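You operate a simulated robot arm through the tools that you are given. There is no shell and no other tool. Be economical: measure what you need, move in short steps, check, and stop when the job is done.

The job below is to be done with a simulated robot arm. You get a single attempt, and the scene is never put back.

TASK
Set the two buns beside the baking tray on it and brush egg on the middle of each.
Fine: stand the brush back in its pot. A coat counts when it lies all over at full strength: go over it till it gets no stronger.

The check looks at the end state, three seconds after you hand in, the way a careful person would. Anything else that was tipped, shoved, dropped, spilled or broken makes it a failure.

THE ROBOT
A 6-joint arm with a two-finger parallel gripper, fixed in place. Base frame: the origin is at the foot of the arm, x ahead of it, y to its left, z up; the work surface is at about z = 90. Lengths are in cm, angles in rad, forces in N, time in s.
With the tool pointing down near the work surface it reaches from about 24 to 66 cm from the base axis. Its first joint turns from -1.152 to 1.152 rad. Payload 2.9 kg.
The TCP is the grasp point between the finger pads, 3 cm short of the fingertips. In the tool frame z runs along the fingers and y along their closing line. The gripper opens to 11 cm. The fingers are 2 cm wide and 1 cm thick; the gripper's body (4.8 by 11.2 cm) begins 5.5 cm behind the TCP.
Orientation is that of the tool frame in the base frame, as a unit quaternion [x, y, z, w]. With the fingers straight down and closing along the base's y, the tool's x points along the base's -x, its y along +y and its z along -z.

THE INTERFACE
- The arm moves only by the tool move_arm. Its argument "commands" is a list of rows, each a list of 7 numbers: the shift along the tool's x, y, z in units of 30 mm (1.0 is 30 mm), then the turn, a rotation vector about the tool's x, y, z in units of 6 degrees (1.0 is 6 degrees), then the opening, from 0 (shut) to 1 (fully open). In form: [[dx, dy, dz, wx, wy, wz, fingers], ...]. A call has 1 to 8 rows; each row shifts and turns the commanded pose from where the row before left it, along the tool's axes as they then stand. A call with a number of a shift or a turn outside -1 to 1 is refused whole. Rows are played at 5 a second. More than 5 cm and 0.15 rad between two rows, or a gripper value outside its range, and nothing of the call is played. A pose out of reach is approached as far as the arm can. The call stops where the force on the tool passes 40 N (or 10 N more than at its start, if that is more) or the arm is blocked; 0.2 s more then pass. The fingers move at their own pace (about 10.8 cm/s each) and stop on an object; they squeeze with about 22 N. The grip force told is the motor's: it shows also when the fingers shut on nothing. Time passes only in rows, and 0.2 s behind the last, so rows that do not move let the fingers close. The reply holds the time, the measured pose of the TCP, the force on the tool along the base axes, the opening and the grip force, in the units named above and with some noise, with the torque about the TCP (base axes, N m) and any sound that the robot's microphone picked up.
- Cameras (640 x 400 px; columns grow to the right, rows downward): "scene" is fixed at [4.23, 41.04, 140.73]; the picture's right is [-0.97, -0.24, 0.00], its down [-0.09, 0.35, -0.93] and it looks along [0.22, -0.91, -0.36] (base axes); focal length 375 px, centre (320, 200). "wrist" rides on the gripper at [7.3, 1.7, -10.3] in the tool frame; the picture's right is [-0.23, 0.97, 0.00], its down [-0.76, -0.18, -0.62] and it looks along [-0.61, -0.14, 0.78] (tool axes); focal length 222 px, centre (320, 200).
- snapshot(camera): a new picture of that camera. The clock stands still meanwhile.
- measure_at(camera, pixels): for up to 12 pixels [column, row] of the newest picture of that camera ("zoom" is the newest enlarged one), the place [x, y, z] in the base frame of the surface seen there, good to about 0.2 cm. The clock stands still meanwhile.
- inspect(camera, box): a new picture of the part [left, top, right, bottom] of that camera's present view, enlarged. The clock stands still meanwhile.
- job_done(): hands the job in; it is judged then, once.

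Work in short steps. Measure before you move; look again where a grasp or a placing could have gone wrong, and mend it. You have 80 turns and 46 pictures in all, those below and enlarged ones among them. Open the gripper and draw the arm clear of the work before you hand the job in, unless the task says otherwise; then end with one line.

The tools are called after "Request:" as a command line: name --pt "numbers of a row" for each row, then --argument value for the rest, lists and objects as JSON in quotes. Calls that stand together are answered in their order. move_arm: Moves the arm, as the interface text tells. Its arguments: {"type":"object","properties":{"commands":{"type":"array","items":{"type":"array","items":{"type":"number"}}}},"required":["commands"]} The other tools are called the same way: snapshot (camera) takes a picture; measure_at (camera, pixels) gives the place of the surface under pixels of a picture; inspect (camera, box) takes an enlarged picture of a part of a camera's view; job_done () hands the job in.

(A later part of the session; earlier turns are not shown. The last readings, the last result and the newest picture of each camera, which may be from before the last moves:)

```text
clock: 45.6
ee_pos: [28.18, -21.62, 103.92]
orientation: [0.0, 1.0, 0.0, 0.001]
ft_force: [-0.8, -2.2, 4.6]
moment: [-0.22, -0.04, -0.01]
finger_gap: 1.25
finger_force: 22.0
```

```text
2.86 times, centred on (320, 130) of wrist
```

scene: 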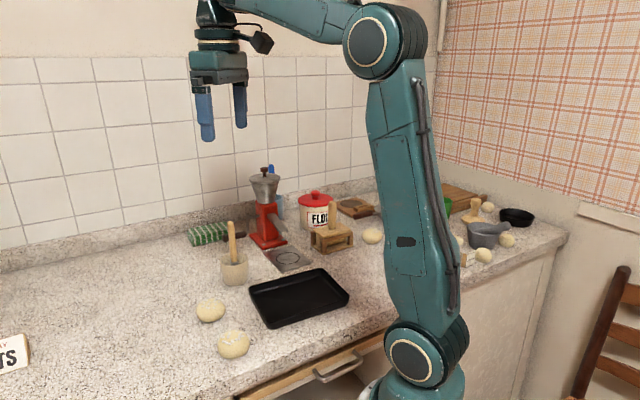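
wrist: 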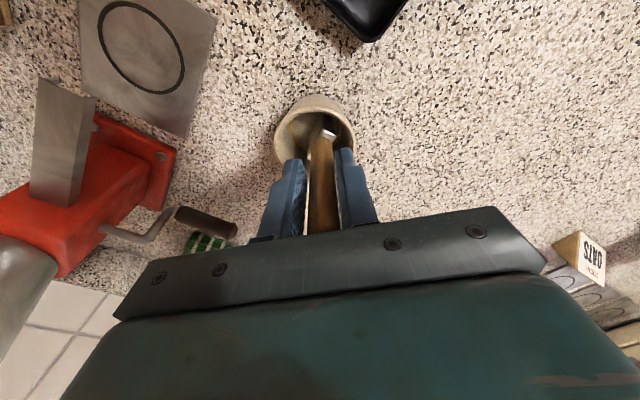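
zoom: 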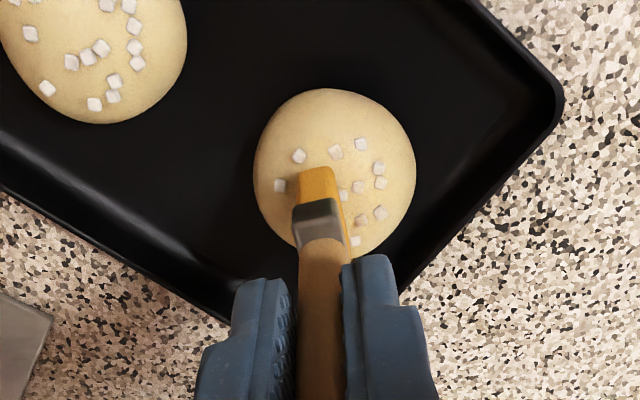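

Nothing shows outside the bristles; I lift 3 cm and view the bun from the scene camera.

Request:
move_arm --pt "0 0 -0.4 0 0 0 0" --pt "0 0 -0.7 0 0 0 0"

Request:
inspect --camera "scene" --box '[260, 245, 340, 320]'

```text
clock: 46.2
ee_pos: [28.17, -21.49, 107.25]
orientation: [0.001, 1.0, 0.001, 0.0]
ft_force: [0.1, 0.4, -0.8]
moment: [0.01, 0.0, -0.03]
finger_gap: 1.24
finger_force: 22.2
```

```text
5.33 times, centred on (300, 282) of scene
```

zoom: 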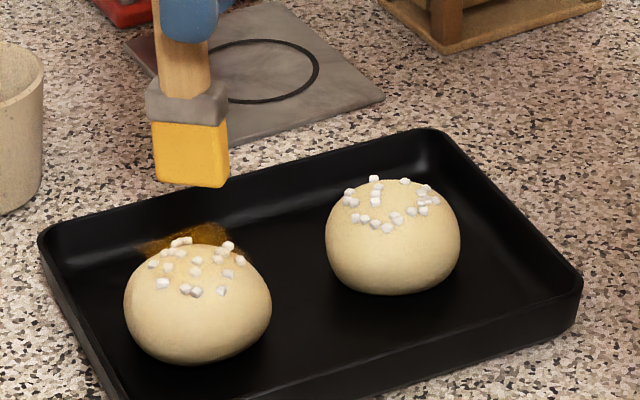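

A translucent brown patch shows behind bun A at zoom (200,235). Measuring where it lies.

Request:
measure_at --camera "zoom" --pixels '[[160, 240], [200, 232], [215, 230], [235, 238], [195, 250], [200, 285], [165, 255], [230, 250], [280, 240], [160, 180], [222, 185]]'

Request:
move_arm --pt "0 0 -1 0 0 0 0" --pt "1 0 -0.5 0 0 0 0" --pt "1 0 0 0 0 0 0"

Request:
inspect --camera "wrist" --box '[240, 0, 400, 140]'

```text
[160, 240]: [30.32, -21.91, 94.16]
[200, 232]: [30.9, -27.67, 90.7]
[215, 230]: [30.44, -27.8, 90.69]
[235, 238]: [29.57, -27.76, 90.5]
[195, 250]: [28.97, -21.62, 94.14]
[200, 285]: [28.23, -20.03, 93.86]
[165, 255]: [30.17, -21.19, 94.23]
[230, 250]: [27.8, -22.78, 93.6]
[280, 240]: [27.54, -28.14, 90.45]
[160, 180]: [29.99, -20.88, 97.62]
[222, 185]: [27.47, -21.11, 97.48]
```

```text
clock: 47.0
ee_pos: [22.16, -21.55, 111.76]
orientation: [0.0, 1.0, 0.001, 0.0]
ft_force: [-0.6, -0.6, -0.1]
moment: [0.01, -0.02, 0.02]
finger_gap: 1.23
finger_force: 22.1
```

```text
2.86 times, centred on (320, 70) of wrist
```

zoom: 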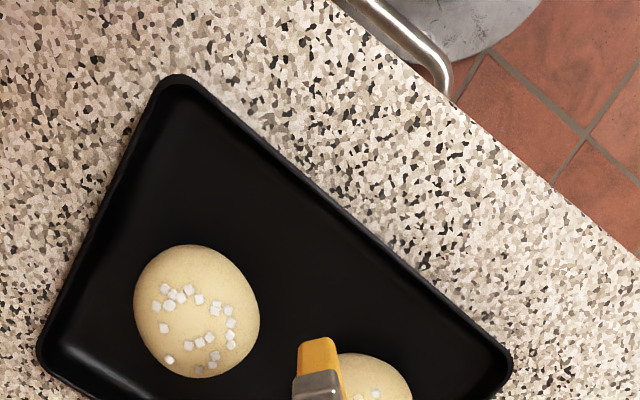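

The patch measures flat at z≈94.15 over the bun's top: it is the forming coat. I move to view bun A from above with the brush to one side.

Request:
move_arm --pt "-1 -0.8 0 0 0 0 0" --pt "-1 -0.8 0 0 0 0 0"

Request:
inspect --camera "wrist" --box '[280, 40, 420, 160]'

```text
clock: 47.6
ee_pos: [28.13, -26.52, 111.65]
orientation: [0.001, 1.0, 0.001, 0.0]
ft_force: [0.7, -0.3, -1.0]
moment: [0.03, 0.05, 0.03]
finger_gap: 1.24
finger_force: 21.8
```

```text
3.33 times, centred on (350, 100) of wrist
```

zoom: 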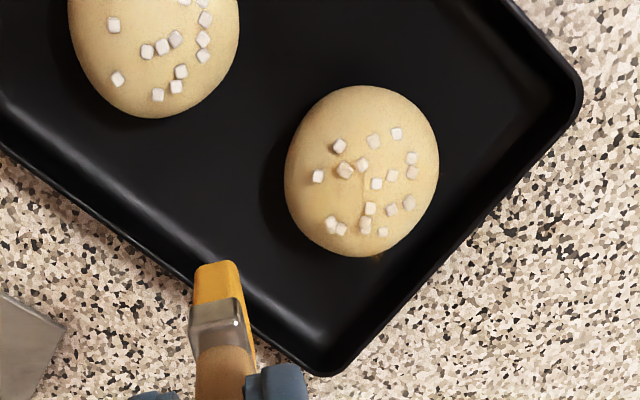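

Faint golden tint on bun A: the coat is thin. I return for more passes, first to just above the top.

Request:
move_arm --pt "0 0.82 0 0 0 0 0" --pt "0 0.82 0 0 0 0 0" --pt "0 0 0.9 0 0 0 0" --pt "0 0 0.9 0 0 0 0" --pt "0 0 0.6 0 0 0 0" --pt "0 0 0.1 0 0 0 0" --pt "0 0 0 0 0 0 0"

```text
clock: 49.2
ee_pos: [28.17, -21.32, 104.1]
orientation: [-0.001, 1.0, 0.0, 0.0]
ft_force: [-0.8, 1.2, -0.3]
moment: [0.01, -0.02, -0.02]
finger_gap: 1.24
finger_force: 21.5
```

Not touching yet; lowering 1.5 mm and stroking widely in y (±1 cm).

Request:
move_arm --pt "0 -0.08 0.04 0 0 0 0" --pt "0 0.17 0.02 0 0 0 0" --pt "0 0.17 0.03 0 0 0 0" --pt "0 -0.17 -0.03 0 0 0 0" --pt "0 -0.17 -0.02 0 0 0 0" --pt "0 -0.17 0.02 0 0 0 0" --pt "0 -0.17 0.03 0 0 0 0" --pt "0 0.17 -0.03 0 0 0 0"

Request:
move_arm --pt "0 0.17 -0.02 0 0 0 0" --pt "0 0.17 0.02 0 0 0 0" --pt "0 0.17 0.03 0 0 0 0" --pt "0 -0.17 -0.03 0 0 0 0" --pt "0 -0.17 -0.02 0 0 0 0" --pt "0 -0.17 0.02 0 0 0 0" --pt "0 -0.17 0.03 0 0 0 0" --pt "0 0.17 -0.03 0 0 0 0"

Request:
move_arm --pt "0 0.17 -0.02 0 0 0 0" --pt "0 0.17 0.02 0 0 0 0" --pt "0 0.17 0.03 0 0 0 0" --pt "0 -0.17 -0.03 0 0 0 0" --pt "0 -0.17 -0.02 0 0 0 0" --pt "0 -0.17 0.02 0 0 0 0" --pt "0 -0.17 0.03 0 0 0 0" --pt "0 0.17 -0.03 0 0 0 0"

Request:
inspect --camera "wrist" --box '[260, 60, 380, 160]'

```text
clock: 51.0
ee_pos: [28.2, -22.38, 103.98]
orientation: [-0.001, 1.0, 0.0, 0.0]
ft_force: [0.0, 0.1, -0.1]
moment: [-0.03, 0.01, -0.01]
finger_gap: 1.22
finger_force: 22.2
```

```text
clock: 52.8
ee_pos: [28.12, -22.15, 104.02]
orientation: [0.0, 1.0, 0.0, 0.001]
ft_force: [-0.5, -0.2, 0.5]
moment: [0.01, -0.03, 0.01]
finger_gap: 1.23
finger_force: 22.2
```

```text
clock: 54.6
ee_pos: [28.1, -22.32, 104.21]
orientation: [0.0, 1.0, 0.0, 0.0]
ft_force: [0.8, 0.1, 0.0]
moment: [0.03, -0.03, -0.04]
finger_gap: 1.24
finger_force: 21.9
```

```text
4.00 times, centred on (320, 110) of wrist
```

zoom: 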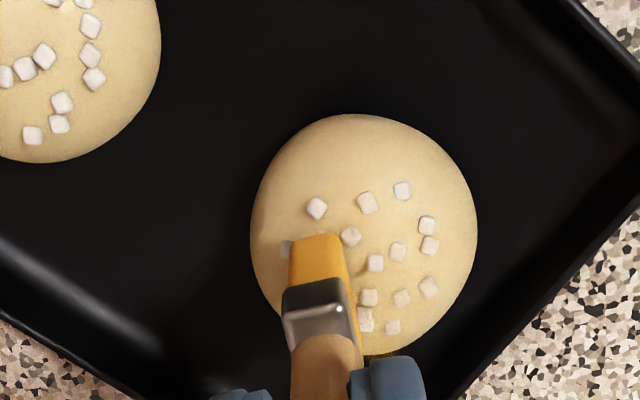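

Little tint is visible, so I draw the brush up and away toward the pot and inspect bun A from the scene camera.

Request:
move_arm --pt "0 0 -0.8 0 0 0 0" --pt "-0.3 -0.5 -1 0 0 0 0" --pt "-1 -0.6 -0.3 0 0 0 0" --pt "-1 -0.6 0 0 0 0 0"

Request:
inspect --camera "scene" --box '[255, 245, 345, 325]'

```text
clock: 55.6
ee_pos: [34.99, -27.45, 110.33]
orientation: [0.001, 1.0, -0.001, 0.0]
ft_force: [0.3, -0.4, -0.9]
moment: [-0.03, 0.03, -0.05]
finger_gap: 1.24
finger_force: 22.5
```

```text
5.00 times, centred on (300, 285) of scene
```

zoom: 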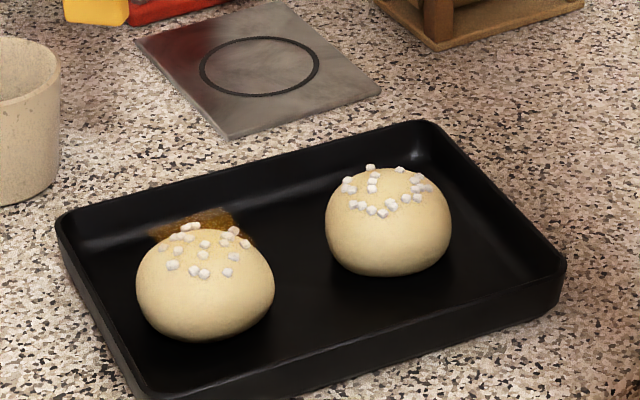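

The amber patch stays at (200,220), behind bun A's top. Measuring it and the bun's crest.

Request:
measure_at --camera "zoom" --pixels '[[158, 230], [175, 222], [195, 215], [220, 214], [235, 225], [250, 243], [205, 232], [205, 225], [180, 240], [220, 228], [300, 215], [205, 255]]'

Request:
snapshot --camera "wrist"

```text
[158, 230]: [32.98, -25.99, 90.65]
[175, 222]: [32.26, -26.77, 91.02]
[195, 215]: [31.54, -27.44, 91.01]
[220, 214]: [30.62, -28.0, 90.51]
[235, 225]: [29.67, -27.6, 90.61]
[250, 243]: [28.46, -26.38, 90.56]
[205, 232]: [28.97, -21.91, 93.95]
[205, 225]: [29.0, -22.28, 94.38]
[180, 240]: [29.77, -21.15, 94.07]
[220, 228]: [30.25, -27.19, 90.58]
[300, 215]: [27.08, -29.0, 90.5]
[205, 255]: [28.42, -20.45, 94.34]
```

```text
8 pictures are left
```

wrist: 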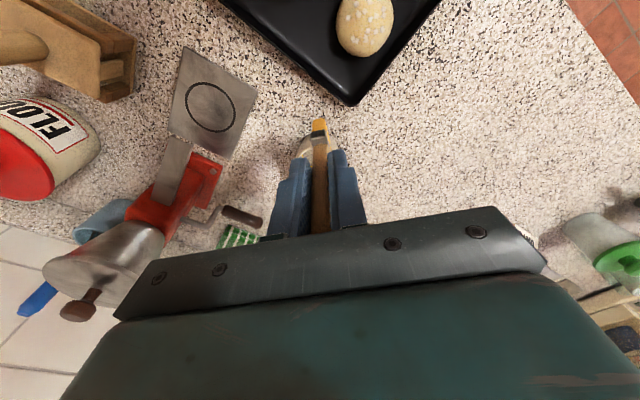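

I enlarge bun A and the tray corner in the present wrist view to see where the coat really lies.

Request:
inspect --camera "wrist" --box '[300, 0, 430, 110]'

```text
3.64 times, centred on (365, 55) of wrist
```

zoom: 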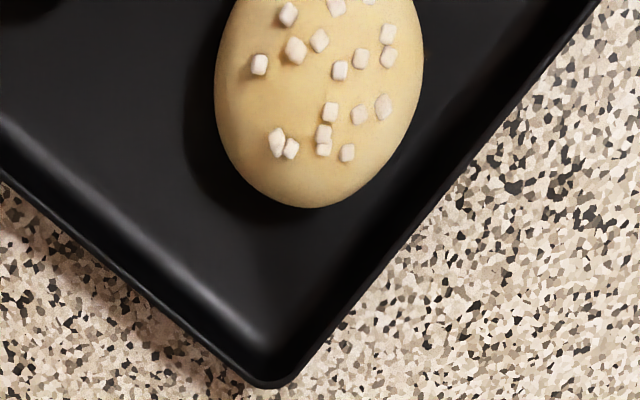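

The tray itself is clean; the coat is a ~2.35 cm radius disc on bun A's top, still thin. My strokes were ~2 mm above contact, so I go back to real contact height.

Request:
move_arm --pt "0.76 0.644 0 0 0 0 0" --pt "0.76 0.644 0 0 0 0 0" --pt "0.76 0.644 0 0 0 0 0" --pt "0 0 0.9 0 0 0 0" --pt "0 0 0.8 0 0 0 0" --pt "0 0 0.37 0 0 0 0" --pt "0 0 0.06 0 0 0 0" --pt "0 0 0 0 0 0 0"

```text
clock: 57.4
ee_pos: [28.13, -21.41, 103.96]
orientation: [0.0, 1.0, 0.0, 0.0]
ft_force: [0.2, 0.4, -0.2]
moment: [0.02, 0.03, -0.01]
finger_gap: 1.24
finger_force: 21.7
```

Still free; 1.5 mm lower and start strokes across y, checking force.

Request:
move_arm --pt "0 -0.08 0.03 0 0 0 0" --pt "0 0 0.02 0 0 0 0" --pt "0 0 0 0 0 0 0"

```text
clock: 58.2
ee_pos: [28.15, -21.87, 103.94]
orientation: [0.0, 1.0, 0.0, 0.0]
ft_force: [-1.8, 2.7, 8.4]
moment: [0.22, 0.05, 0.03]
finger_gap: 1.25
finger_force: 22.2
```

Good light contact (8.4 N). Stroking ±1 cm in y at three x lines, following the dome.

Request:
move_arm --pt "0 0.17 0.01 0 0 0 0" --pt "0 0.17 0.02 0 0 0 0" --pt "0 -0.17 -0.02 0 0 0 0" --pt "0 -0.17 -0.01 0 0 0 0" --pt "0 -0.17 0.01 0 0 0 0" --pt "0 -0.17 0.02 0 0 0 0" --pt "0 0.17 -0.02 0 0 0 0" --pt "0 0.17 -0.01 0 0 0 0"

Request:
move_arm --pt "0.3 0 0.01 0 0 0 0" --pt "0 0.17 0.01 0 0 0 0" --pt "0 0.17 0.02 0 0 0 0" --pt "0 -0.17 -0.02 0 0 0 0" --pt "0 -0.17 -0.01 0 0 0 0" --pt "0 -0.17 0.01 0 0 0 0" --pt "0 -0.17 0.02 0 0 0 0" --pt "0 0.34 -0.03 0 0 0 0"

Request:
move_arm --pt "-0.6 0 0 0 0 0 0" --pt "0 0.17 0.01 0 0 0 0" --pt "0 0.17 0.02 0 0 0 0" --pt "0 -0.17 -0.02 0 0 0 0" --pt "0 -0.17 -0.01 0 0 0 0" --pt "0 -0.17 0.01 0 0 0 0" --pt "0 -0.17 0.02 0 0 0 0" --pt "0.3 0.34 -0.04 0 0 0 0"

Request:
move_arm --pt "0 0.17 0.01 0 0 0 0" --pt "0 0.17 0.02 0 0 0 0" --pt "0 -0.17 -0.02 0 0 0 0" --pt "0 -0.17 -0.01 0 0 0 0" --pt "0 -0.17 0.01 0 0 0 0" --pt "0 -0.17 0.02 0 0 0 0" --pt "0 0.17 -0.02 0 0 0 0" --pt "0 0.17 -0.01 0 0 0 0"

```text
clock: 60.0
ee_pos: [28.16, -21.92, 103.88]
orientation: [0.0, 1.0, 0.0, 0.0]
ft_force: [-0.2, -1.4, 4.0]
moment: [-0.22, 0.02, 0.03]
finger_gap: 1.22
finger_force: 22.1
```

```text
clock: 61.8
ee_pos: [27.24, -21.83, 103.91]
orientation: [0.0, 1.0, 0.0, 0.0]
ft_force: [0.5, -1.6, 2.7]
moment: [-0.12, -0.01, -0.01]
finger_gap: 1.23
finger_force: 21.9
```

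```text
clock: 63.6
ee_pos: [28.21, -21.69, 103.82]
orientation: [0.0, 1.0, 0.0, 0.0]
ft_force: [0.2, -0.4, 0.3]
moment: [0.0, 0.03, 0.01]
finger_gap: 1.2
finger_force: 21.9
```

```text
clock: 65.4
ee_pos: [28.29, -21.78, 103.9]
orientation: [0.0, 1.0, 0.0, 0.001]
ft_force: [-0.4, 0.2, 0.0]
moment: [-0.01, -0.01, -0.02]
finger_gap: 1.24
finger_force: 22.2
```

Force fell to ~0, so I lift towards the pot and check bun A with an enlarged scene view.

Request:
move_arm --pt "0 0 -0.8 0 0 0 0" --pt "-0.3 -0.5 -1 0 0 0 0" --pt "-1 -0.6 -0.4 0 0 0 0" --pt "-1 -0.6 0 0 0 0 0"

Request:
inspect --camera "scene" --box '[235, 235, 335, 320]'

```text
clock: 66.4
ee_pos: [35.04, -26.83, 110.53]
orientation: [0.0, 1.0, 0.0, 0.0]
ft_force: [-0.1, -0.3, -0.5]
moment: [-0.01, -0.02, -0.02]
finger_gap: 1.24
finger_force: 21.5
```

```text
4.71 times, centred on (285, 278) of scene
```

zoom: 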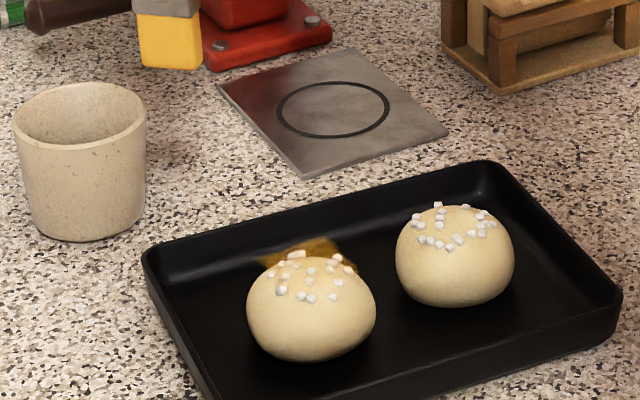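

Coat is stronger now (pearls tinted too). I go back for another round of contact passes, slightly lower, with wider spread.

Request:
move_arm --pt "0.8 0.6 0 0 0 0 0" --pt "0.8 0.6 0 0 0 0 0" --pt "0.7 0.5 0 0 0 0 0" --pt "0 0 0.9 0 0 0 0" --pt "0 0 0.8 0 0 0 0" --pt "0 0 0.5 0 0 0 0" --pt "0 0 0.03 0 0 0 0" --pt "0 0 0 0 0 0 0"

```text
clock: 68.2
ee_pos: [28.18, -21.64, 103.76]
orientation: [0.0, 1.0, -0.001, 0.002]
ft_force: [0.1, 1.0, 13.7]
moment: [0.0, 0.12, 0.01]
finger_gap: 1.25
finger_force: 22.0
```

Contact 13.7 N; making strokes on three x lines.

Request:
move_arm --pt "0 0.2 0 0 0 0 0" --pt "0 0.2 0.03 0 0 0 0" --pt "0 -0.2 -0.03 0 0 0 0" --pt "0 -0.2 0 0 0 0 0" --pt "0 -0.2 0 0 0 0 0" --pt "0 -0.2 0.03 0 0 0 0" --pt "0 0.2 -0.03 0 0 0 0" --pt "0 0.2 0 0 0 0 0"

Request:
move_arm --pt "0.3 0 0.01 0 0 0 0" --pt "0 0.2 0 0 0 0 0" --pt "0 0.2 0.03 0 0 0 0" --pt "0 -0.2 -0.03 0 0 0 0" --pt "0 -0.2 0 0 0 0 0" --pt "0 -0.2 0 0 0 0 0" --pt "0 -0.2 0.03 0 0 0 0" --pt "0 0.4 -0.03 0 0 0 0"

Request:
move_arm --pt "-0.6 0 0 0 0 0 0" --pt "0 0.2 0 0 0 0 0" --pt "0 0.2 0.03 0 0 0 0" --pt "0 -0.2 -0.03 0 0 0 0" --pt "0 -0.2 0 0 0 0 0" --pt "0 -0.2 0 0 0 0 0" --pt "0 -0.2 0.03 0 0 0 0" --pt "0.3 0.4 -0.03 0 0 0 0"

Request:
move_arm --pt "0 0.2 0.02 0 0 0 0" --pt "0 0.2 0.03 0 0 0 0" --pt "0 -0.2 -0.03 0 0 0 0" --pt "0 -0.2 0 0 0 0 0" --pt "0 -0.2 0 0 0 0 0" --pt "0 -0.2 0.03 0 0 0 0" --pt "0 0.2 -0.03 0 0 0 0" --pt "0 0.2 0 0 0 0 0"

Request:
move_arm --pt "0 0.2 0 0 0 0 0" --pt "0 0.2 0.03 0 0 0 0" --pt "0.2 -0.2 -0.03 0 0 0 0" --pt "0 -0.2 0 0 0 0 0" --pt "-0.2 -0.2 0 0 0 0 0" --pt "-0.2 -0.2 0.03 0 0 0 0" --pt "0 0.2 -0.03 0 0 0 0" --pt "0.2 0.2 0 0 0 0 0"

```text
clock: 70.0
ee_pos: [28.29, -21.81, 103.67]
orientation: [0.001, 1.0, -0.001, 0.0]
ft_force: [-0.3, -0.6, 3.0]
moment: [-0.17, 0.01, 0.01]
finger_gap: 1.2
finger_force: 22.5
```

```text
clock: 71.8
ee_pos: [27.29, -21.77, 103.67]
orientation: [0.0, 1.0, 0.001, -0.001]
ft_force: [0.8, -0.3, 0.0]
moment: [-0.01, -0.04, 0.0]
finger_gap: 1.25
finger_force: 22.2
```

```text
clock: 73.6
ee_pos: [28.17, -21.78, 103.72]
orientation: [-0.001, 1.0, -0.001, 0.001]
ft_force: [0.3, 0.1, -0.6]
moment: [0.0, 0.02, 0.02]
finger_gap: 1.22
finger_force: 22.1
```

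```text
clock: 75.4
ee_pos: [28.19, -21.66, 103.59]
orientation: [0.0, 1.0, 0.0, 0.0]
ft_force: [0.3, -0.4, 0.0]
moment: [0.02, 0.02, 0.01]
finger_gap: 1.25
finger_force: 21.8
```

```text
clock: 77.2
ee_pos: [28.24, -21.69, 103.62]
orientation: [0.0, 1.0, 0.0, 0.001]
ft_force: [-0.8, 0.1, -0.2]
moment: [-0.03, 0.03, -0.01]
finger_gap: 1.25
finger_force: 21.8
```

Force has dropped again (brush creeping in the grip); lower 1.5 mm and do two more rounds, then lift and view.

Request:
move_arm --pt "0 0 0.03 0 0 0 0" --pt "0 0.2 0.02 0 0 0 0" --pt "0 0.15 0.03 0 0 0 0" --pt "0 -0.15 -0.03 0 0 0 0" --pt "0 -0.2 0 0 0 0 0" --pt "0 -0.2 0 0 0 0 0" --pt "0 -0.15 0.03 0 0 0 0" --pt "0 0.35 -0.03 0 0 0 0"

Request:
move_arm --pt "0.3 0 0.02 0 0 0 0" --pt "0 0.35 0.03 0 0 0 0" --pt "0 -0.35 -0.03 0 0 0 0" --pt "0 -0.35 0.03 0 0 0 0" --pt "-0.6 0.35 -0.03 0 0 0 0" --pt "0 0.35 0.03 0 0 0 0" --pt "0 -0.35 -0.03 0 0 0 0" --pt "0 -0.35 0.03 0 0 0 0"

Request:
move_arm --pt "0.3 0.35 -0.03 0 0 0 0" --pt "0 0 -0.8 0 0 0 0" --pt "-0.3 -0.5 -1 0 0 0 0" --pt "-1 -0.6 -0.4 0 0 0 0" --pt "-1 -0.6 0 0 0 0 0"

Request:
inspect --camera "scene" --box '[235, 235, 335, 320]'

```text
clock: 79.0
ee_pos: [28.16, -21.69, 103.49]
orientation: [0.0, 1.0, -0.001, 0.0]
ft_force: [0.3, -0.5, 0.1]
moment: [0.0, 0.04, -0.01]
finger_gap: 1.22
finger_force: 22.3
```

```text
clock: 80.8
ee_pos: [29.25, -22.89, 103.39]
orientation: [0.0, 1.0, 0.0, 0.001]
ft_force: [0.2, -0.5, -0.2]
moment: [0.0, 0.0, 0.03]
finger_gap: 1.23
finger_force: 22.2
```

```text
clock: 82.0
ee_pos: [35.23, -26.91, 109.92]
orientation: [0.0, 1.0, 0.0, 0.0]
ft_force: [0.1, -0.1, 0.1]
moment: [-0.03, 0.04, 0.02]
finger_gap: 1.25
finger_force: 22.0
```

```text
4.71 times, centred on (285, 278) of scene
```

zoom: 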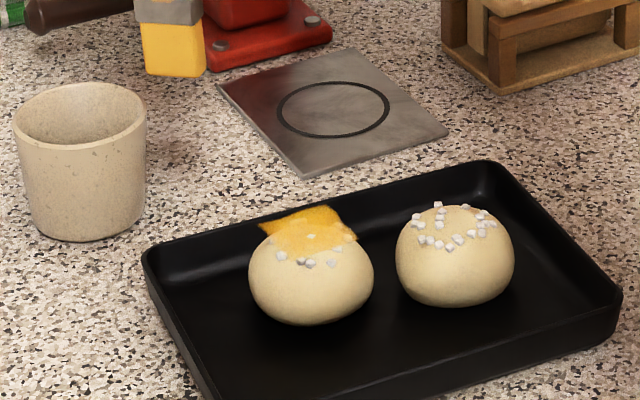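

The coat is now strong yellow, but bun A has moved back ~1.5 cm under the last stroke. I take a wrist look from above with the brush aside.

Request:
move_arm --pt "0.8 -0.3 -0.4 0 0 0 0" --pt "0.8 -0.3 -0.4 0 0 0 0" --pt "0.3 0 0 0 0 0 0"

Request:
inspect --camera "wrist" --box '[260, 30, 420, 150]'

```text
clock: 82.8
ee_pos: [29.44, -28.69, 112.25]
orientation: [0.0, 1.0, 0.0, 0.0]
ft_force: [-0.7, -0.1, 0.5]
moment: [0.03, 0.0, 0.02]
finger_gap: 1.22
finger_force: 21.8
```

```text
3.33 times, centred on (340, 90) of wrist
```

zoom: 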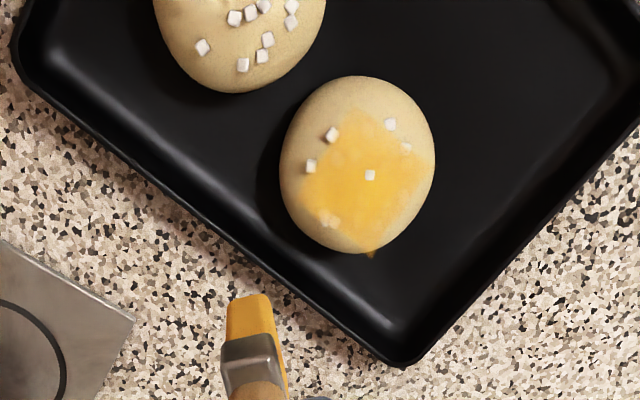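

The coat is a square patch on bun A's middle, blotchy with paler -x corner and +y corner. Measuring it.

Request:
measure_at --camera "zoom" --pixels '[[365, 112], [430, 155], [365, 245], [305, 192], [366, 180], [281, 165], [434, 165], [357, 78], [345, 250], [258, 297], [232, 300], [240, 60]]'

```text
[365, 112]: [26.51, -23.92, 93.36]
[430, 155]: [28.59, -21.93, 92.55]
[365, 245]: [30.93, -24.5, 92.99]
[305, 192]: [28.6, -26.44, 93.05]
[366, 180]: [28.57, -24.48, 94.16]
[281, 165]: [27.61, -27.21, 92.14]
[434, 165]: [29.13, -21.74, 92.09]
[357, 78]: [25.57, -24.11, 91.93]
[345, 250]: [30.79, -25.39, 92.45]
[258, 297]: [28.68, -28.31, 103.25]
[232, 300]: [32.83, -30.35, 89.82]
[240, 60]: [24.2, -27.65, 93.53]
```

Bun A centre is now (28.3,-24.45), coat centre (28.6,-24.2); tip is at TCP+(0.5,0.1,-9.05). I return over the coat and approach contact.

Request:
move_arm --pt "0.22 0.75 0 0 0 0 0" --pt "0.22 0.75 0 0 0 0 0" --pt "0 0 0.9 0 0 0 0" --pt "0 0 0.9 0 0 0 0" --pt "0 0 0.8 0 0 0 0" --pt "0 0 0.27 0 0 0 0" --pt "0 0 0.03 0 0 0 0" --pt "0 0 0 0 0 0 0"

```text
clock: 84.6
ee_pos: [27.95, -24.12, 103.66]
orientation: [0.0, 1.0, -0.001, 0.0]
ft_force: [0.1, -0.2, 0.3]
moment: [0.01, 0.01, -0.01]
finger_gap: 1.23
finger_force: 21.9
```

Still free; lowering in 1 mm steps to contact.

Request:
move_arm --pt "0 0 0.03 0 0 0 0" --pt "0 0 0.03 0 0 0 0" --pt "0 0 0 0 0 0 0"

```text
clock: 85.4
ee_pos: [28.0, -24.3, 103.63]
orientation: [0.0, 1.0, -0.001, 0.0]
ft_force: [-1.0, 0.7, 12.0]
moment: [0.05, 0.06, -0.02]
finger_gap: 1.24
finger_force: 21.4
```

Contact 12 N. Strokes at constant height: centre, -x line, +x line, ±1.3 cm in y.

Request:
move_arm --pt "0 0.22 0 0 0 0 0" --pt "0 0.22 0.02 0 0 0 0" --pt "0 -0.22 -0.02 0 0 0 0" --pt "0 -0.22 0 0 0 0 0" --pt "0 -0.22 0 0 0 0 0" --pt "0 -0.22 0.02 0 0 0 0" --pt "0 0.22 -0.02 0 0 0 0" --pt "0 0.22 0 0 0 0 0"

Request:
move_arm --pt "0.3 0 0.03 0 0 0 0" --pt "0 0.22 0 0 0 0 0" --pt "0 0.15 0.02 0 0 0 0" --pt "0 -0.15 -0.02 0 0 0 0" --pt "0 -0.22 0 0 0 0 0" --pt "0 -0.22 0 0 0 0 0" --pt "0 -0.15 0.02 0 0 0 0" --pt "0 0.37 -0.02 0 0 0 0"

Request:
move_arm --pt "-0.6 0 0 0 0 0 0" --pt "0 0.22 0 0 0 0 0" --pt "0 0.15 0.02 0 0 0 0" --pt "0 -0.15 -0.02 0 0 0 0" --pt "0 -0.22 0 0 0 0 0" --pt "0 -0.22 0 0 0 0 0" --pt "0 -0.15 0.02 0 0 0 0" --pt "0.3 0.37 -0.02 0 0 0 0"

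Request:
move_arm --pt "0 0.22 0.02 0 0 0 0" --pt "0 0.22 0.02 0 0 0 0" --pt "0 -0.22 -0.02 0 0 0 0" --pt "0 -0.22 0 0 0 0 0" --pt "0 -0.22 0 0 0 0 0" --pt "0 -0.22 0.02 0 0 0 0" --pt "0 0.22 -0.02 0 0 0 0" --pt "0 0.22 0 0 0 0 0"

```text
clock: 87.2
ee_pos: [28.2, -24.16, 103.51]
orientation: [0.0, 1.0, 0.001, 0.001]
ft_force: [0.6, 0.3, -0.2]
moment: [0.0, 0.02, 0.02]
finger_gap: 1.25
finger_force: 22.2
```

```text
clock: 89.0
ee_pos: [27.25, -24.1, 103.34]
orientation: [0.0, 1.0, 0.0, 0.0]
ft_force: [0.5, 0.6, -0.8]
moment: [0.02, 0.03, -0.02]
finger_gap: 1.24
finger_force: 21.8
```

```text
clock: 90.8
ee_pos: [28.12, -24.09, 103.48]
orientation: [0.0, 1.0, 0.0, 0.0]
ft_force: [0.5, 0.0, 0.5]
moment: [0.01, -0.02, -0.04]
finger_gap: 1.24
finger_force: 21.6
```

```text
clock: 92.6
ee_pos: [28.11, -24.21, 103.25]
orientation: [-0.001, 1.0, 0.0, 0.0]
ft_force: [-0.2, 0.7, -0.2]
moment: [-0.01, -0.01, 0.0]
finger_gap: 1.24
finger_force: 21.6
```

Moving to bun B: lift, shift to put the tip over (22.0,-27.45), and lower near contact.

Request:
move_arm --pt "0 0 -0.8 0 0 0 0" --pt "0.73 -0.37 -0.5 0 0 0 0" --pt "0.73 -0.37 0 0 0 0 0" --pt "0.74 -0.38 0 0 0 0 0" --pt "0 0 0.7 0 0 0 0" --pt "0 0 0.4 0 0 0 0" --pt "0 0 0.12 0 0 0 0" --pt "0 0 0 0 0 0 0"

```text
clock: 94.4
ee_pos: [21.55, -27.67, 103.6]
orientation: [0.0, 1.0, 0.0, -0.001]
ft_force: [0.2, -0.1, 0.7]
moment: [0.01, 0.0, 0.01]
finger_gap: 1.25
finger_force: 21.9
```

No contact yet; three 1 mm steps down.

Request:
move_arm --pt "0 0.03 0.04 0 0 0 0" --pt "0 0 0.04 0 0 0 0" --pt "0 0 0.03 0 0 0 0" --pt "0 0 0 0 0 0 0"

```text
clock: 95.4
ee_pos: [21.49, -27.57, 103.32]
orientation: [-0.001, 1.0, 0.0, 0.002]
ft_force: [0.1, -2.3, 18.2]
moment: [-0.23, -0.25, -0.03]
finger_gap: 1.27
finger_force: 21.5
```

Contact 18 N. Stroking bun B on three lines, lowering a hair each round.

Request:
move_arm --pt "0 0.2 0 0 0 0 0" --pt "0 0.2 0.02 0 0 0 0" --pt "0 -0.2 -0.02 0 0 0 0" --pt "0 -0.2 0 0 0 0 0" --pt "0 -0.2 0 0 0 0 0" --pt "0 -0.2 0.02 0 0 0 0" --pt "0 0.2 -0.02 0 0 0 0" --pt "0 0.2 0 0 0 0 0"

Request:
move_arm --pt "0.3 0 0.02 0 0 0 0" --pt "0 0.2 0 0 0 0 0" --pt "0 0.15 0.02 0 0 0 0" --pt "0 -0.15 -0.02 0 0 0 0" --pt "0 -0.2 0 0 0 0 0" --pt "0 -0.2 0 0 0 0 0" --pt "0 -0.15 0.02 0 0 0 0" --pt "0 0.35 -0.02 0 0 0 0"

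Request:
move_arm --pt "-0.6 0 0 0 0 0 0" --pt "0 0.2 0 0 0 0 0" --pt "0 0.15 0.02 0 0 0 0" --pt "0 -0.15 -0.02 0 0 0 0" --pt "0 -0.2 0 0 0 0 0" --pt "0 -0.2 0 0 0 0 0" --pt "0 -0.15 0.02 0 0 0 0" --pt "0.3 0.35 -0.02 0 0 0 0"

Request:
move_arm --pt "0 0.2 0.02 0 0 0 0" --pt "0 0.2 0.02 0 0 0 0" --pt "0 -0.2 -0.02 0 0 0 0" --pt "0 -0.2 0 0 0 0 0" --pt "0 -0.2 0 0 0 0 0" --pt "0 -0.2 0.02 0 0 0 0" --pt "0 0.2 -0.02 0 0 0 0" --pt "0 0.2 0 0 0 0 0"

Request:
move_arm --pt "0.25 0.2 0.01 0 0 0 0" --pt "0 0.15 0.02 0 0 0 0" --pt "0 -0.35 -0.02 0 0 0 0" --pt "0 -0.35 0.02 0 0 0 0" --pt "-0.5 0.35 -0.02 0 0 0 0" --pt "0 0.35 0.02 0 0 0 0" --pt "0 -0.35 -0.02 0 0 0 0" --pt "0.25 0 0 0 0 0 0"

```text
clock: 97.2
ee_pos: [21.64, -27.4, 103.34]
orientation: [0.0, 1.0, 0.0, 0.0]
ft_force: [0.3, 0.0, -1.6]
moment: [-0.01, -0.01, 0.0]
finger_gap: 1.23
finger_force: 21.9
```

```text
clock: 99.0
ee_pos: [20.51, -27.5, 103.34]
orientation: [0.0, 1.0, -0.001, 0.001]
ft_force: [0.6, 0.3, -0.2]
moment: [0.02, 0.03, 0.02]
finger_gap: 1.23
finger_force: 21.8
```

```text
clock: 100.8
ee_pos: [21.45, -27.5, 103.34]
orientation: [0.0, 1.0, 0.0, 0.0]
ft_force: [-0.4, -0.3, 0.3]
moment: [0.0, 0.0, -0.01]
finger_gap: 1.24
finger_force: 22.0
```

```text
clock: 102.6
ee_pos: [21.31, -27.52, 103.14]
orientation: [0.0, 1.0, 0.0, 0.001]
ft_force: [0.0, 0.0, -0.7]
moment: [0.02, 0.02, 0.04]
finger_gap: 1.25
finger_force: 22.3
```

```text
clock: 104.4
ee_pos: [21.44, -27.36, 103.27]
orientation: [0.0, 1.0, 0.0, 0.0]
ft_force: [0.0, 0.7, -0.8]
moment: [0.03, -0.05, 0.0]
finger_gap: 1.25
finger_force: 21.8
```

Force is zero again; lowering to fresh contact for a second set.

Request:
move_arm --pt "0 0 0.03 0 0 0 0" --pt "0 0 0.03 0 0 0 0" --pt "0 0 0 0 0 0 0"

```text
clock: 105.2
ee_pos: [21.49, -27.39, 103.16]
orientation: [-0.001, 1.0, 0.0, 0.0]
ft_force: [0.4, 0.0, 0.2]
moment: [0.01, 0.01, -0.02]
finger_gap: 1.25
finger_force: 22.2
```

Not touching; I lift and look at both buns from above.

Request:
move_arm --pt "0 0 -1 0 0 0 0" --pt "0 0 -0.9 0 0 0 0" --pt "-0.75 -0.43 -0.9 0 0 0 0" --pt "-0.75 -0.43 -0.8 0 0 0 0"

Request:
inspect --camera "wrist" --box '[275, 30, 425, 150]'

```text
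clock: 106.2
ee_pos: [25.96, -30.19, 114.04]
orientation: [0.0, 1.0, 0.0, 0.001]
ft_force: [0.1, 0.0, -0.2]
moment: [0.03, 0.02, -0.02]
finger_gap: 1.23
finger_force: 21.8
```

```text
3.33 times, centred on (350, 90) of wrist
```

zoom: 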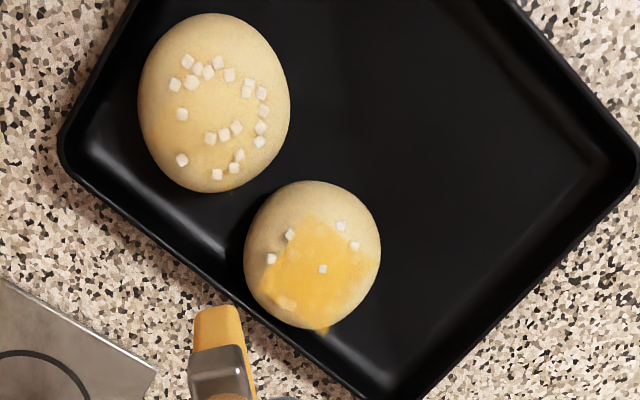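

Bun A's coat is good though paler at its right corner; bun B's is faint. Measuring both and the brush tip.

Request:
measure_at --camera "zoom" --pixels '[[140, 100], [290, 100], [208, 15], [215, 190], [215, 100], [245, 255], [380, 250], [315, 183], [310, 328], [313, 262], [238, 308], [197, 310]]'

```text
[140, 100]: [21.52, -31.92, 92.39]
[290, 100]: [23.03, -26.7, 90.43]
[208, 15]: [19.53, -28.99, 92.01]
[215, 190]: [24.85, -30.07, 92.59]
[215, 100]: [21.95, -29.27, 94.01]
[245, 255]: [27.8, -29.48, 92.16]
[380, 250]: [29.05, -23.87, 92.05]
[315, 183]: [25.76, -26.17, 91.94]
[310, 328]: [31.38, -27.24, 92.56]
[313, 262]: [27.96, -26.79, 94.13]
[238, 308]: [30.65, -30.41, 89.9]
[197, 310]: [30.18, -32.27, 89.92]
```

Both buns slid -y (A now (28.5,-26.6), B (22.2,-29.4)), since -y strokes drag them. I will now use one-way +y strokes; first approach bun B's centre to contact.

Request:
move_arm --pt "0.677 0.1 0 0 0 0 0" --pt "0.677 0.1 0 0 0 0 0" --pt "0 0 1 0 0 0 0" --pt "0 0 1 0 0 0 0" --pt "0 0 1 0 0 0 0" --pt "0 0 0.55 0 0 0 0" --pt "0 0 0.04 0 0 0 0" --pt "0 0 0 0 0 0 0"

Request:
move_arm --pt "0 0 -0.15 0 0 0 0" --pt "0 -0.25 0 0 0 0 0" --pt "0 0 0.17 0 0 0 0" --pt "0 0.25 0 0 0 0 0" --pt "0 0 0 0 0 0 0"

Request:
move_arm --pt "0 0.25 0 0 0 0 0" --pt "0 0 -0.15 0 0 0 0" --pt "0.25 -0.5 0 0 0 0 0" --pt "0 0 0.17 0 0 0 0" --pt "0 0.25 0 0 0 0 0" --pt "0 0 0 0 0 0 0"

Request:
move_arm --pt "0 0.25 0 0 0 0 0" --pt "0 0 -0.15 0 0 0 0" --pt "-0.5 -0.5 0 0 0 0 0" --pt "0 0 0.16 0 0 0 0" --pt "0 0.25 0 0 0 0 0" --pt "0 0 0 0 0 0 0"

Request:
move_arm --pt "0 0.25 0 0 0 0 0" --pt "0 0 -0.15 0 0 0 0" --pt "0.25 -0.5 0 0 0 0 0" --pt "0 0 0.16 0 0 0 0" --pt "0 0.25 0 0 0 0 0" --pt "0 0 0 0 0 0 0"

```text
clock: 108.0
ee_pos: [22.03, -29.53, 103.02]
orientation: [0.0, 1.0, -0.002, 0.001]
ft_force: [0.2, 0.3, 19.3]
moment: [0.05, -0.17, 0.02]
finger_gap: 1.23
finger_force: 22.1
```

```text
clock: 109.2
ee_pos: [22.02, -29.58, 103.04]
orientation: [0.0, 1.0, -0.003, 0.002]
ft_force: [0.6, -8.0, 19.4]
moment: [-0.63, -0.15, -0.02]
finger_gap: 1.25
finger_force: 22.3
```

```text
clock: 110.6
ee_pos: [21.17, -29.53, 102.79]
orientation: [0.0, 1.0, 0.0, 0.001]
ft_force: [0.8, -0.2, 0.2]
moment: [0.0, -0.01, 0.04]
finger_gap: 1.25
finger_force: 22.1
```

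```text
clock: 112.0
ee_pos: [22.54, -29.43, 102.79]
orientation: [0.0, 1.0, 0.001, 0.001]
ft_force: [0.6, -0.1, 0.4]
moment: [0.01, -0.04, 0.01]
finger_gap: 1.22
finger_force: 21.8
```

```text
clock: 113.4
ee_pos: [21.88, -29.39, 102.71]
orientation: [0.0, 1.0, 0.0, 0.0]
ft_force: [0.0, 0.4, 0.4]
moment: [0.0, -0.02, 0.02]
finger_gap: 1.23
finger_force: 21.7
```

Contact vanished again since bun B shifts with the strokes. I lift to the same viewing pose as before and look.

Request:
move_arm --pt "0 0 -1 0 0 0 0" --pt "0 0 -0.9 0 0 0 0" --pt "-0.68 -0.133 -0.9 0 0 0 0" --pt "-0.68 -0.133 -0.98 0 0 0 0"

Request:
inspect --camera "wrist" --box '[275, 30, 425, 150]'

```text
clock: 114.4
ee_pos: [26.03, -30.08, 114.13]
orientation: [0.0, 1.0, 0.0, 0.001]
ft_force: [0.4, -0.5, -0.4]
moment: [-0.01, 0.04, 0.01]
finger_gap: 1.24
finger_force: 21.7
```

```text
3.33 times, centred on (350, 90) of wrist
```

zoom: 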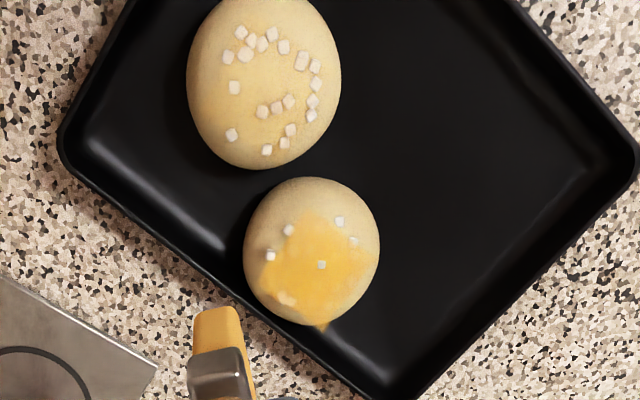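

Bun B is back at about (22.1,-27.55) with a growing tint. Now presses with tiny symmetric wiggles at several spots of its middle, so it isn't dragged.

Request:
move_arm --pt "0.722 0.413 0 0 0 0 0" --pt "0.722 0.413 0 0 0 0 0" --pt "0 0 1 0 0 0 0" --pt "0 0 1 0 0 0 0" --pt "0 0 1 0 0 0 0" --pt "0 0 0.6 0 0 0 0" --pt "0 0 0.1 0 0 0 0" --pt "0 0 0 0 0 0 0"

Request:
move_arm --pt "0 0.1 0 0 0 0 0" --pt "0 -0.2 0 0 0 0 0" --pt "0 0.2 0 0 0 0 0" --pt "0 -0.2 0 0 0 0 0" --pt "0 0.2 0.01 0 0 0 0" --pt "0 -0.2 0 0 0 0 0" --pt "0 0.1 0 0 0 0 0" --pt "0 0 0 0 0 0 0"

Request:
move_arm --pt "0 0.23 -0.1 0 0 0 0" --pt "0 0 0.14 0 0 0 0" --pt "0 0.08 0 0 0 0 0" --pt "0 -0.16 0 0 0 0 0" --pt "0 0.16 0 0 0 0 0" --pt "0 -0.16 0 0 0 0 0" --pt "0 0.08 0 0 0 0 0" --pt "0 0 -0.14 0 0 0 0"

Request:
move_arm --pt "0 -0.46 0 0 0 0 0" --pt "0 0 0.14 0 0 0 0" --pt "0 0.08 0 0 0 0 0" --pt "0 -0.16 0 0 0 0 0" --pt "0 0.16 0 0 0 0 0" --pt "0 -0.16 0 0 0 0 0" --pt "0 0.08 0 0 0 0 0" --pt "0 0 -0.14 0 0 0 0"

Request:
move_arm --pt "-0.3 0.23 0 0 0 0 0" --pt "0 0 0.12 0 0 0 0" --pt "0 0.08 0 0 0 0 0" --pt "0 -0.16 0 0 0 0 0" --pt "0 0.16 0 0 0 0 0" --pt "0 -0.16 0 0 0 0 0" --pt "0 0.08 0 0 0 0 0" --pt "0 0 -0.12 0 0 0 0"

Request:
move_arm --pt "0.6 0 0 0 0 0 0" --pt "0 0 0.12 0 0 0 0" --pt "0 0.08 0 0 0 0 0" --pt "0 -0.16 0 0 0 0 0" --pt "0 0.16 0 0 0 0 0" --pt "0 -0.16 0 0 0 0 0" --pt "0 0.08 0 0 0 0 0" --pt "0 0 -0.12 0 0 0 0"

Request:
move_arm --pt "-0.3 0 0 0 0 0 0" --pt "0 0 0.12 0 0 0 0" --pt "0 0.1 0 0 0 0 0" --pt "0 -0.2 0 0 0 0 0" --pt "0 0.2 0 0 0 0 0" --pt "0 -0.2 0 0 0 0 0" --pt "0 0.1 0 0 0 0 0" --pt "0 0 0 0 0 0 0"

```text
clock: 116.2
ee_pos: [21.7, -27.79, 102.88]
orientation: [0.0, 1.0, 0.0, 0.001]
ft_force: [0.2, 0.4, 3.1]
moment: [0.07, -0.02, 0.03]
finger_gap: 1.23
finger_force: 21.7
```

```text
clock: 118.0
ee_pos: [21.68, -27.83, 102.95]
orientation: [0.0, 1.0, 0.0, -0.001]
ft_force: [0.3, -1.6, 1.6]
moment: [-0.09, 0.05, -0.03]
finger_gap: 1.25
finger_force: 21.9
```

```text
clock: 119.8
ee_pos: [21.9, -26.94, 103.3]
orientation: [0.0, 1.0, 0.0, 0.0]
ft_force: [0.2, -1.2, 0.5]
moment: [0.02, -0.01, -0.01]
finger_gap: 1.23
finger_force: 22.2
```

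```text
clock: 121.6
ee_pos: [21.55, -28.38, 103.21]
orientation: [0.001, 1.0, 0.001, -0.001]
ft_force: [-0.4, 0.3, -0.7]
moment: [0.02, -0.02, -0.01]
finger_gap: 1.24
finger_force: 22.1
```

```text
clock: 123.4
ee_pos: [22.67, -27.84, 103.44]
orientation: [0.0, 1.0, 0.0, 0.001]
ft_force: [0.3, -0.2, -0.6]
moment: [-0.05, 0.02, 0.0]
finger_gap: 1.24
finger_force: 22.0
```

```text
clock: 125.2
ee_pos: [20.67, -27.61, 103.38]
orientation: [0.0, 1.0, 0.0, 0.0]
ft_force: [-0.3, 0.4, -0.7]
moment: [0.0, -0.01, 0.01]
finger_gap: 1.23
finger_force: 21.5
```

```text
clock: 127.0
ee_pos: [21.64, -27.72, 103.02]
orientation: [0.0, 1.0, -0.001, 0.001]
ft_force: [-0.5, 0.5, -0.7]
moment: [0.01, 0.0, 0.01]
finger_gap: 1.24
finger_force: 21.9
```

Contact was light; another longer set on bun B, pressed slightly deeper with wiggles at centre, sides, front and back.

Request:
move_arm --pt "0 0 0.05 0 0 0 0" --pt "0 0.15 0 0 0 0 0" --pt "0 -0.3 0 0 0 0 0" --pt "0 0.3 0 0 0 0 0" --pt "0 -0.3 0 0 0 0 0" --pt "0 0.3 0 0 0 0 0" --pt "0 -0.15 0 0 0 0 0" --pt "0 0 0 0 0 0 0"

Request:
move_arm --pt "0 0.25 -0.12 0 0 0 0" --pt "0 0 0.17 0 0 0 0" --pt "0 0.12 0 0 0 0 0" --pt "0 -0.24 0 0 0 0 0" --pt "0 0.24 0 0 0 0 0" --pt "0 -0.24 0 0 0 0 0" --pt "0 0.12 0 0 0 0 0" --pt "0 0 -0.17 0 0 0 0"

Request:
move_arm --pt "0 -0.5 0 0 0 0 0" --pt "0 0 0.17 0 0 0 0" --pt "0 0.12 0 0 0 0 0" --pt "0 -0.24 0 0 0 0 0" --pt "0 0.24 0 0 0 0 0" --pt "0 -0.24 0 0 0 0 0" --pt "0 0.12 0 0 0 0 0" --pt "0 0 -0.17 0 0 0 0"

Request:
move_arm --pt "-0.3 0.25 0 0 0 0 0" --pt "0 0 0.15 0 0 0 0" --pt "0 0.12 0 0 0 0 0" --pt "0 -0.24 0 0 0 0 0" --pt "0 0.24 0 0 0 0 0" --pt "0 -0.24 0 0 0 0 0" --pt "0 0.12 0 0 0 0 0" --pt "0 0 -0.15 0 0 0 0"

Request:
move_arm --pt "0.6 0 0 0 0 0 0" --pt "0 0 0.15 0 0 0 0" --pt "0 0.12 0 0 0 0 0" --pt "0 -0.24 0 0 0 0 0" --pt "0 0.24 0 0 0 0 0" --pt "0 -0.24 0 0 0 0 0" --pt "0 0.12 0 0 0 0 0" --pt "0 0 -0.15 0 0 0 0"

Request:
move_arm --pt "-0.3 0 0 0 0 0 0" --pt "0 0 0.15 0 0 0 0" --pt "0 0.15 0 0 0 0 0" --pt "0 -0.3 0 0 0 0 0" --pt "0 0.3 0 0 0 0 0" --pt "0 -0.3 0 0 0 0 0" --pt "0 0.15 0.01 0 0 0 0" --pt "0 0 0 0 0 0 0"

Request:
move_arm --pt "0 0.15 0.01 0 0 0 0" --pt "0 -0.3 0 0 0 0 0" --pt "0 0.3 0 0 0 0 0" --pt "0.2 -0.15 0 0 0 0 0" --pt "-0.4 0 0 0 0 0 0" --pt "0.4 0 0 0 0 0 0" --pt "-0.2 0 0 0 0 0 0" --pt "0 0 0 0 0 0 0"

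Request:
move_arm --pt "0 0 -1 0 0 0 0" --pt "0 0 -0.9 0 0 0 0" --pt "-0.74 -0.4 -0.9 0 0 0 0" --pt "-0.74 -0.4 -0.9 0 0 0 0"

Request:
inspect --camera "wrist" --box '[275, 30, 425, 150]'

```text
clock: 128.8
ee_pos: [21.66, -27.76, 102.84]
orientation: [0.0, 1.0, 0.0, 0.0]
ft_force: [-0.3, 0.0, 0.6]
moment: [-0.01, -0.01, 0.01]
finger_gap: 1.26
finger_force: 21.7
```

```text
clock: 130.6
ee_pos: [21.64, -26.95, 103.27]
orientation: [0.001, 1.0, 0.0, 0.001]
ft_force: [-0.3, -0.8, -0.2]
moment: [0.03, 0.0, 0.02]
finger_gap: 1.25
finger_force: 22.2
```

```text
clock: 132.4
ee_pos: [21.68, -28.55, 103.05]
orientation: [0.0, 1.0, 0.001, 0.0]
ft_force: [1.1, 0.0, -0.1]
moment: [-0.01, -0.01, -0.01]
finger_gap: 1.22
finger_force: 22.2
```

```text
clock: 134.2
ee_pos: [22.63, -27.81, 103.13]
orientation: [0.0, 1.0, -0.001, 0.0]
ft_force: [-0.2, -0.3, -0.1]
moment: [0.03, 0.01, -0.01]
finger_gap: 1.22
finger_force: 22.2
```

```text
clock: 136.0
ee_pos: [20.9, -27.86, 103.19]
orientation: [0.0, 1.0, -0.001, 0.0]
ft_force: [-0.7, 0.2, 0.3]
moment: [-0.01, 0.01, -0.03]
finger_gap: 1.24
finger_force: 21.7
```

```text
clock: 137.8
ee_pos: [21.7, -27.78, 102.78]
orientation: [0.0, 1.0, 0.0, 0.0]
ft_force: [-0.3, -1.5, 0.6]
moment: [0.03, 0.01, 0.0]
finger_gap: 1.24
finger_force: 21.8
```

```text
clock: 139.6
ee_pos: [21.68, -27.75, 102.66]
orientation: [0.0, 1.0, 0.001, 0.002]
ft_force: [-0.2, -0.6, -0.7]
moment: [-0.02, -0.03, 0.0]
finger_gap: 1.23
finger_force: 22.3
```

```text
clock: 140.6
ee_pos: [26.11, -30.26, 113.9]
orientation: [0.0, 1.0, 0.0, 0.001]
ft_force: [0.3, -0.2, -1.3]
moment: [0.0, 0.0, 0.01]
finger_gap: 1.25
finger_force: 22.2
```

```text
3.33 times, centred on (350, 90) of wrist
```

zoom: 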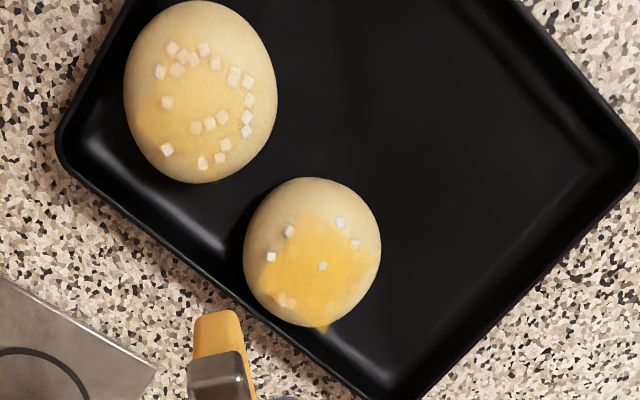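

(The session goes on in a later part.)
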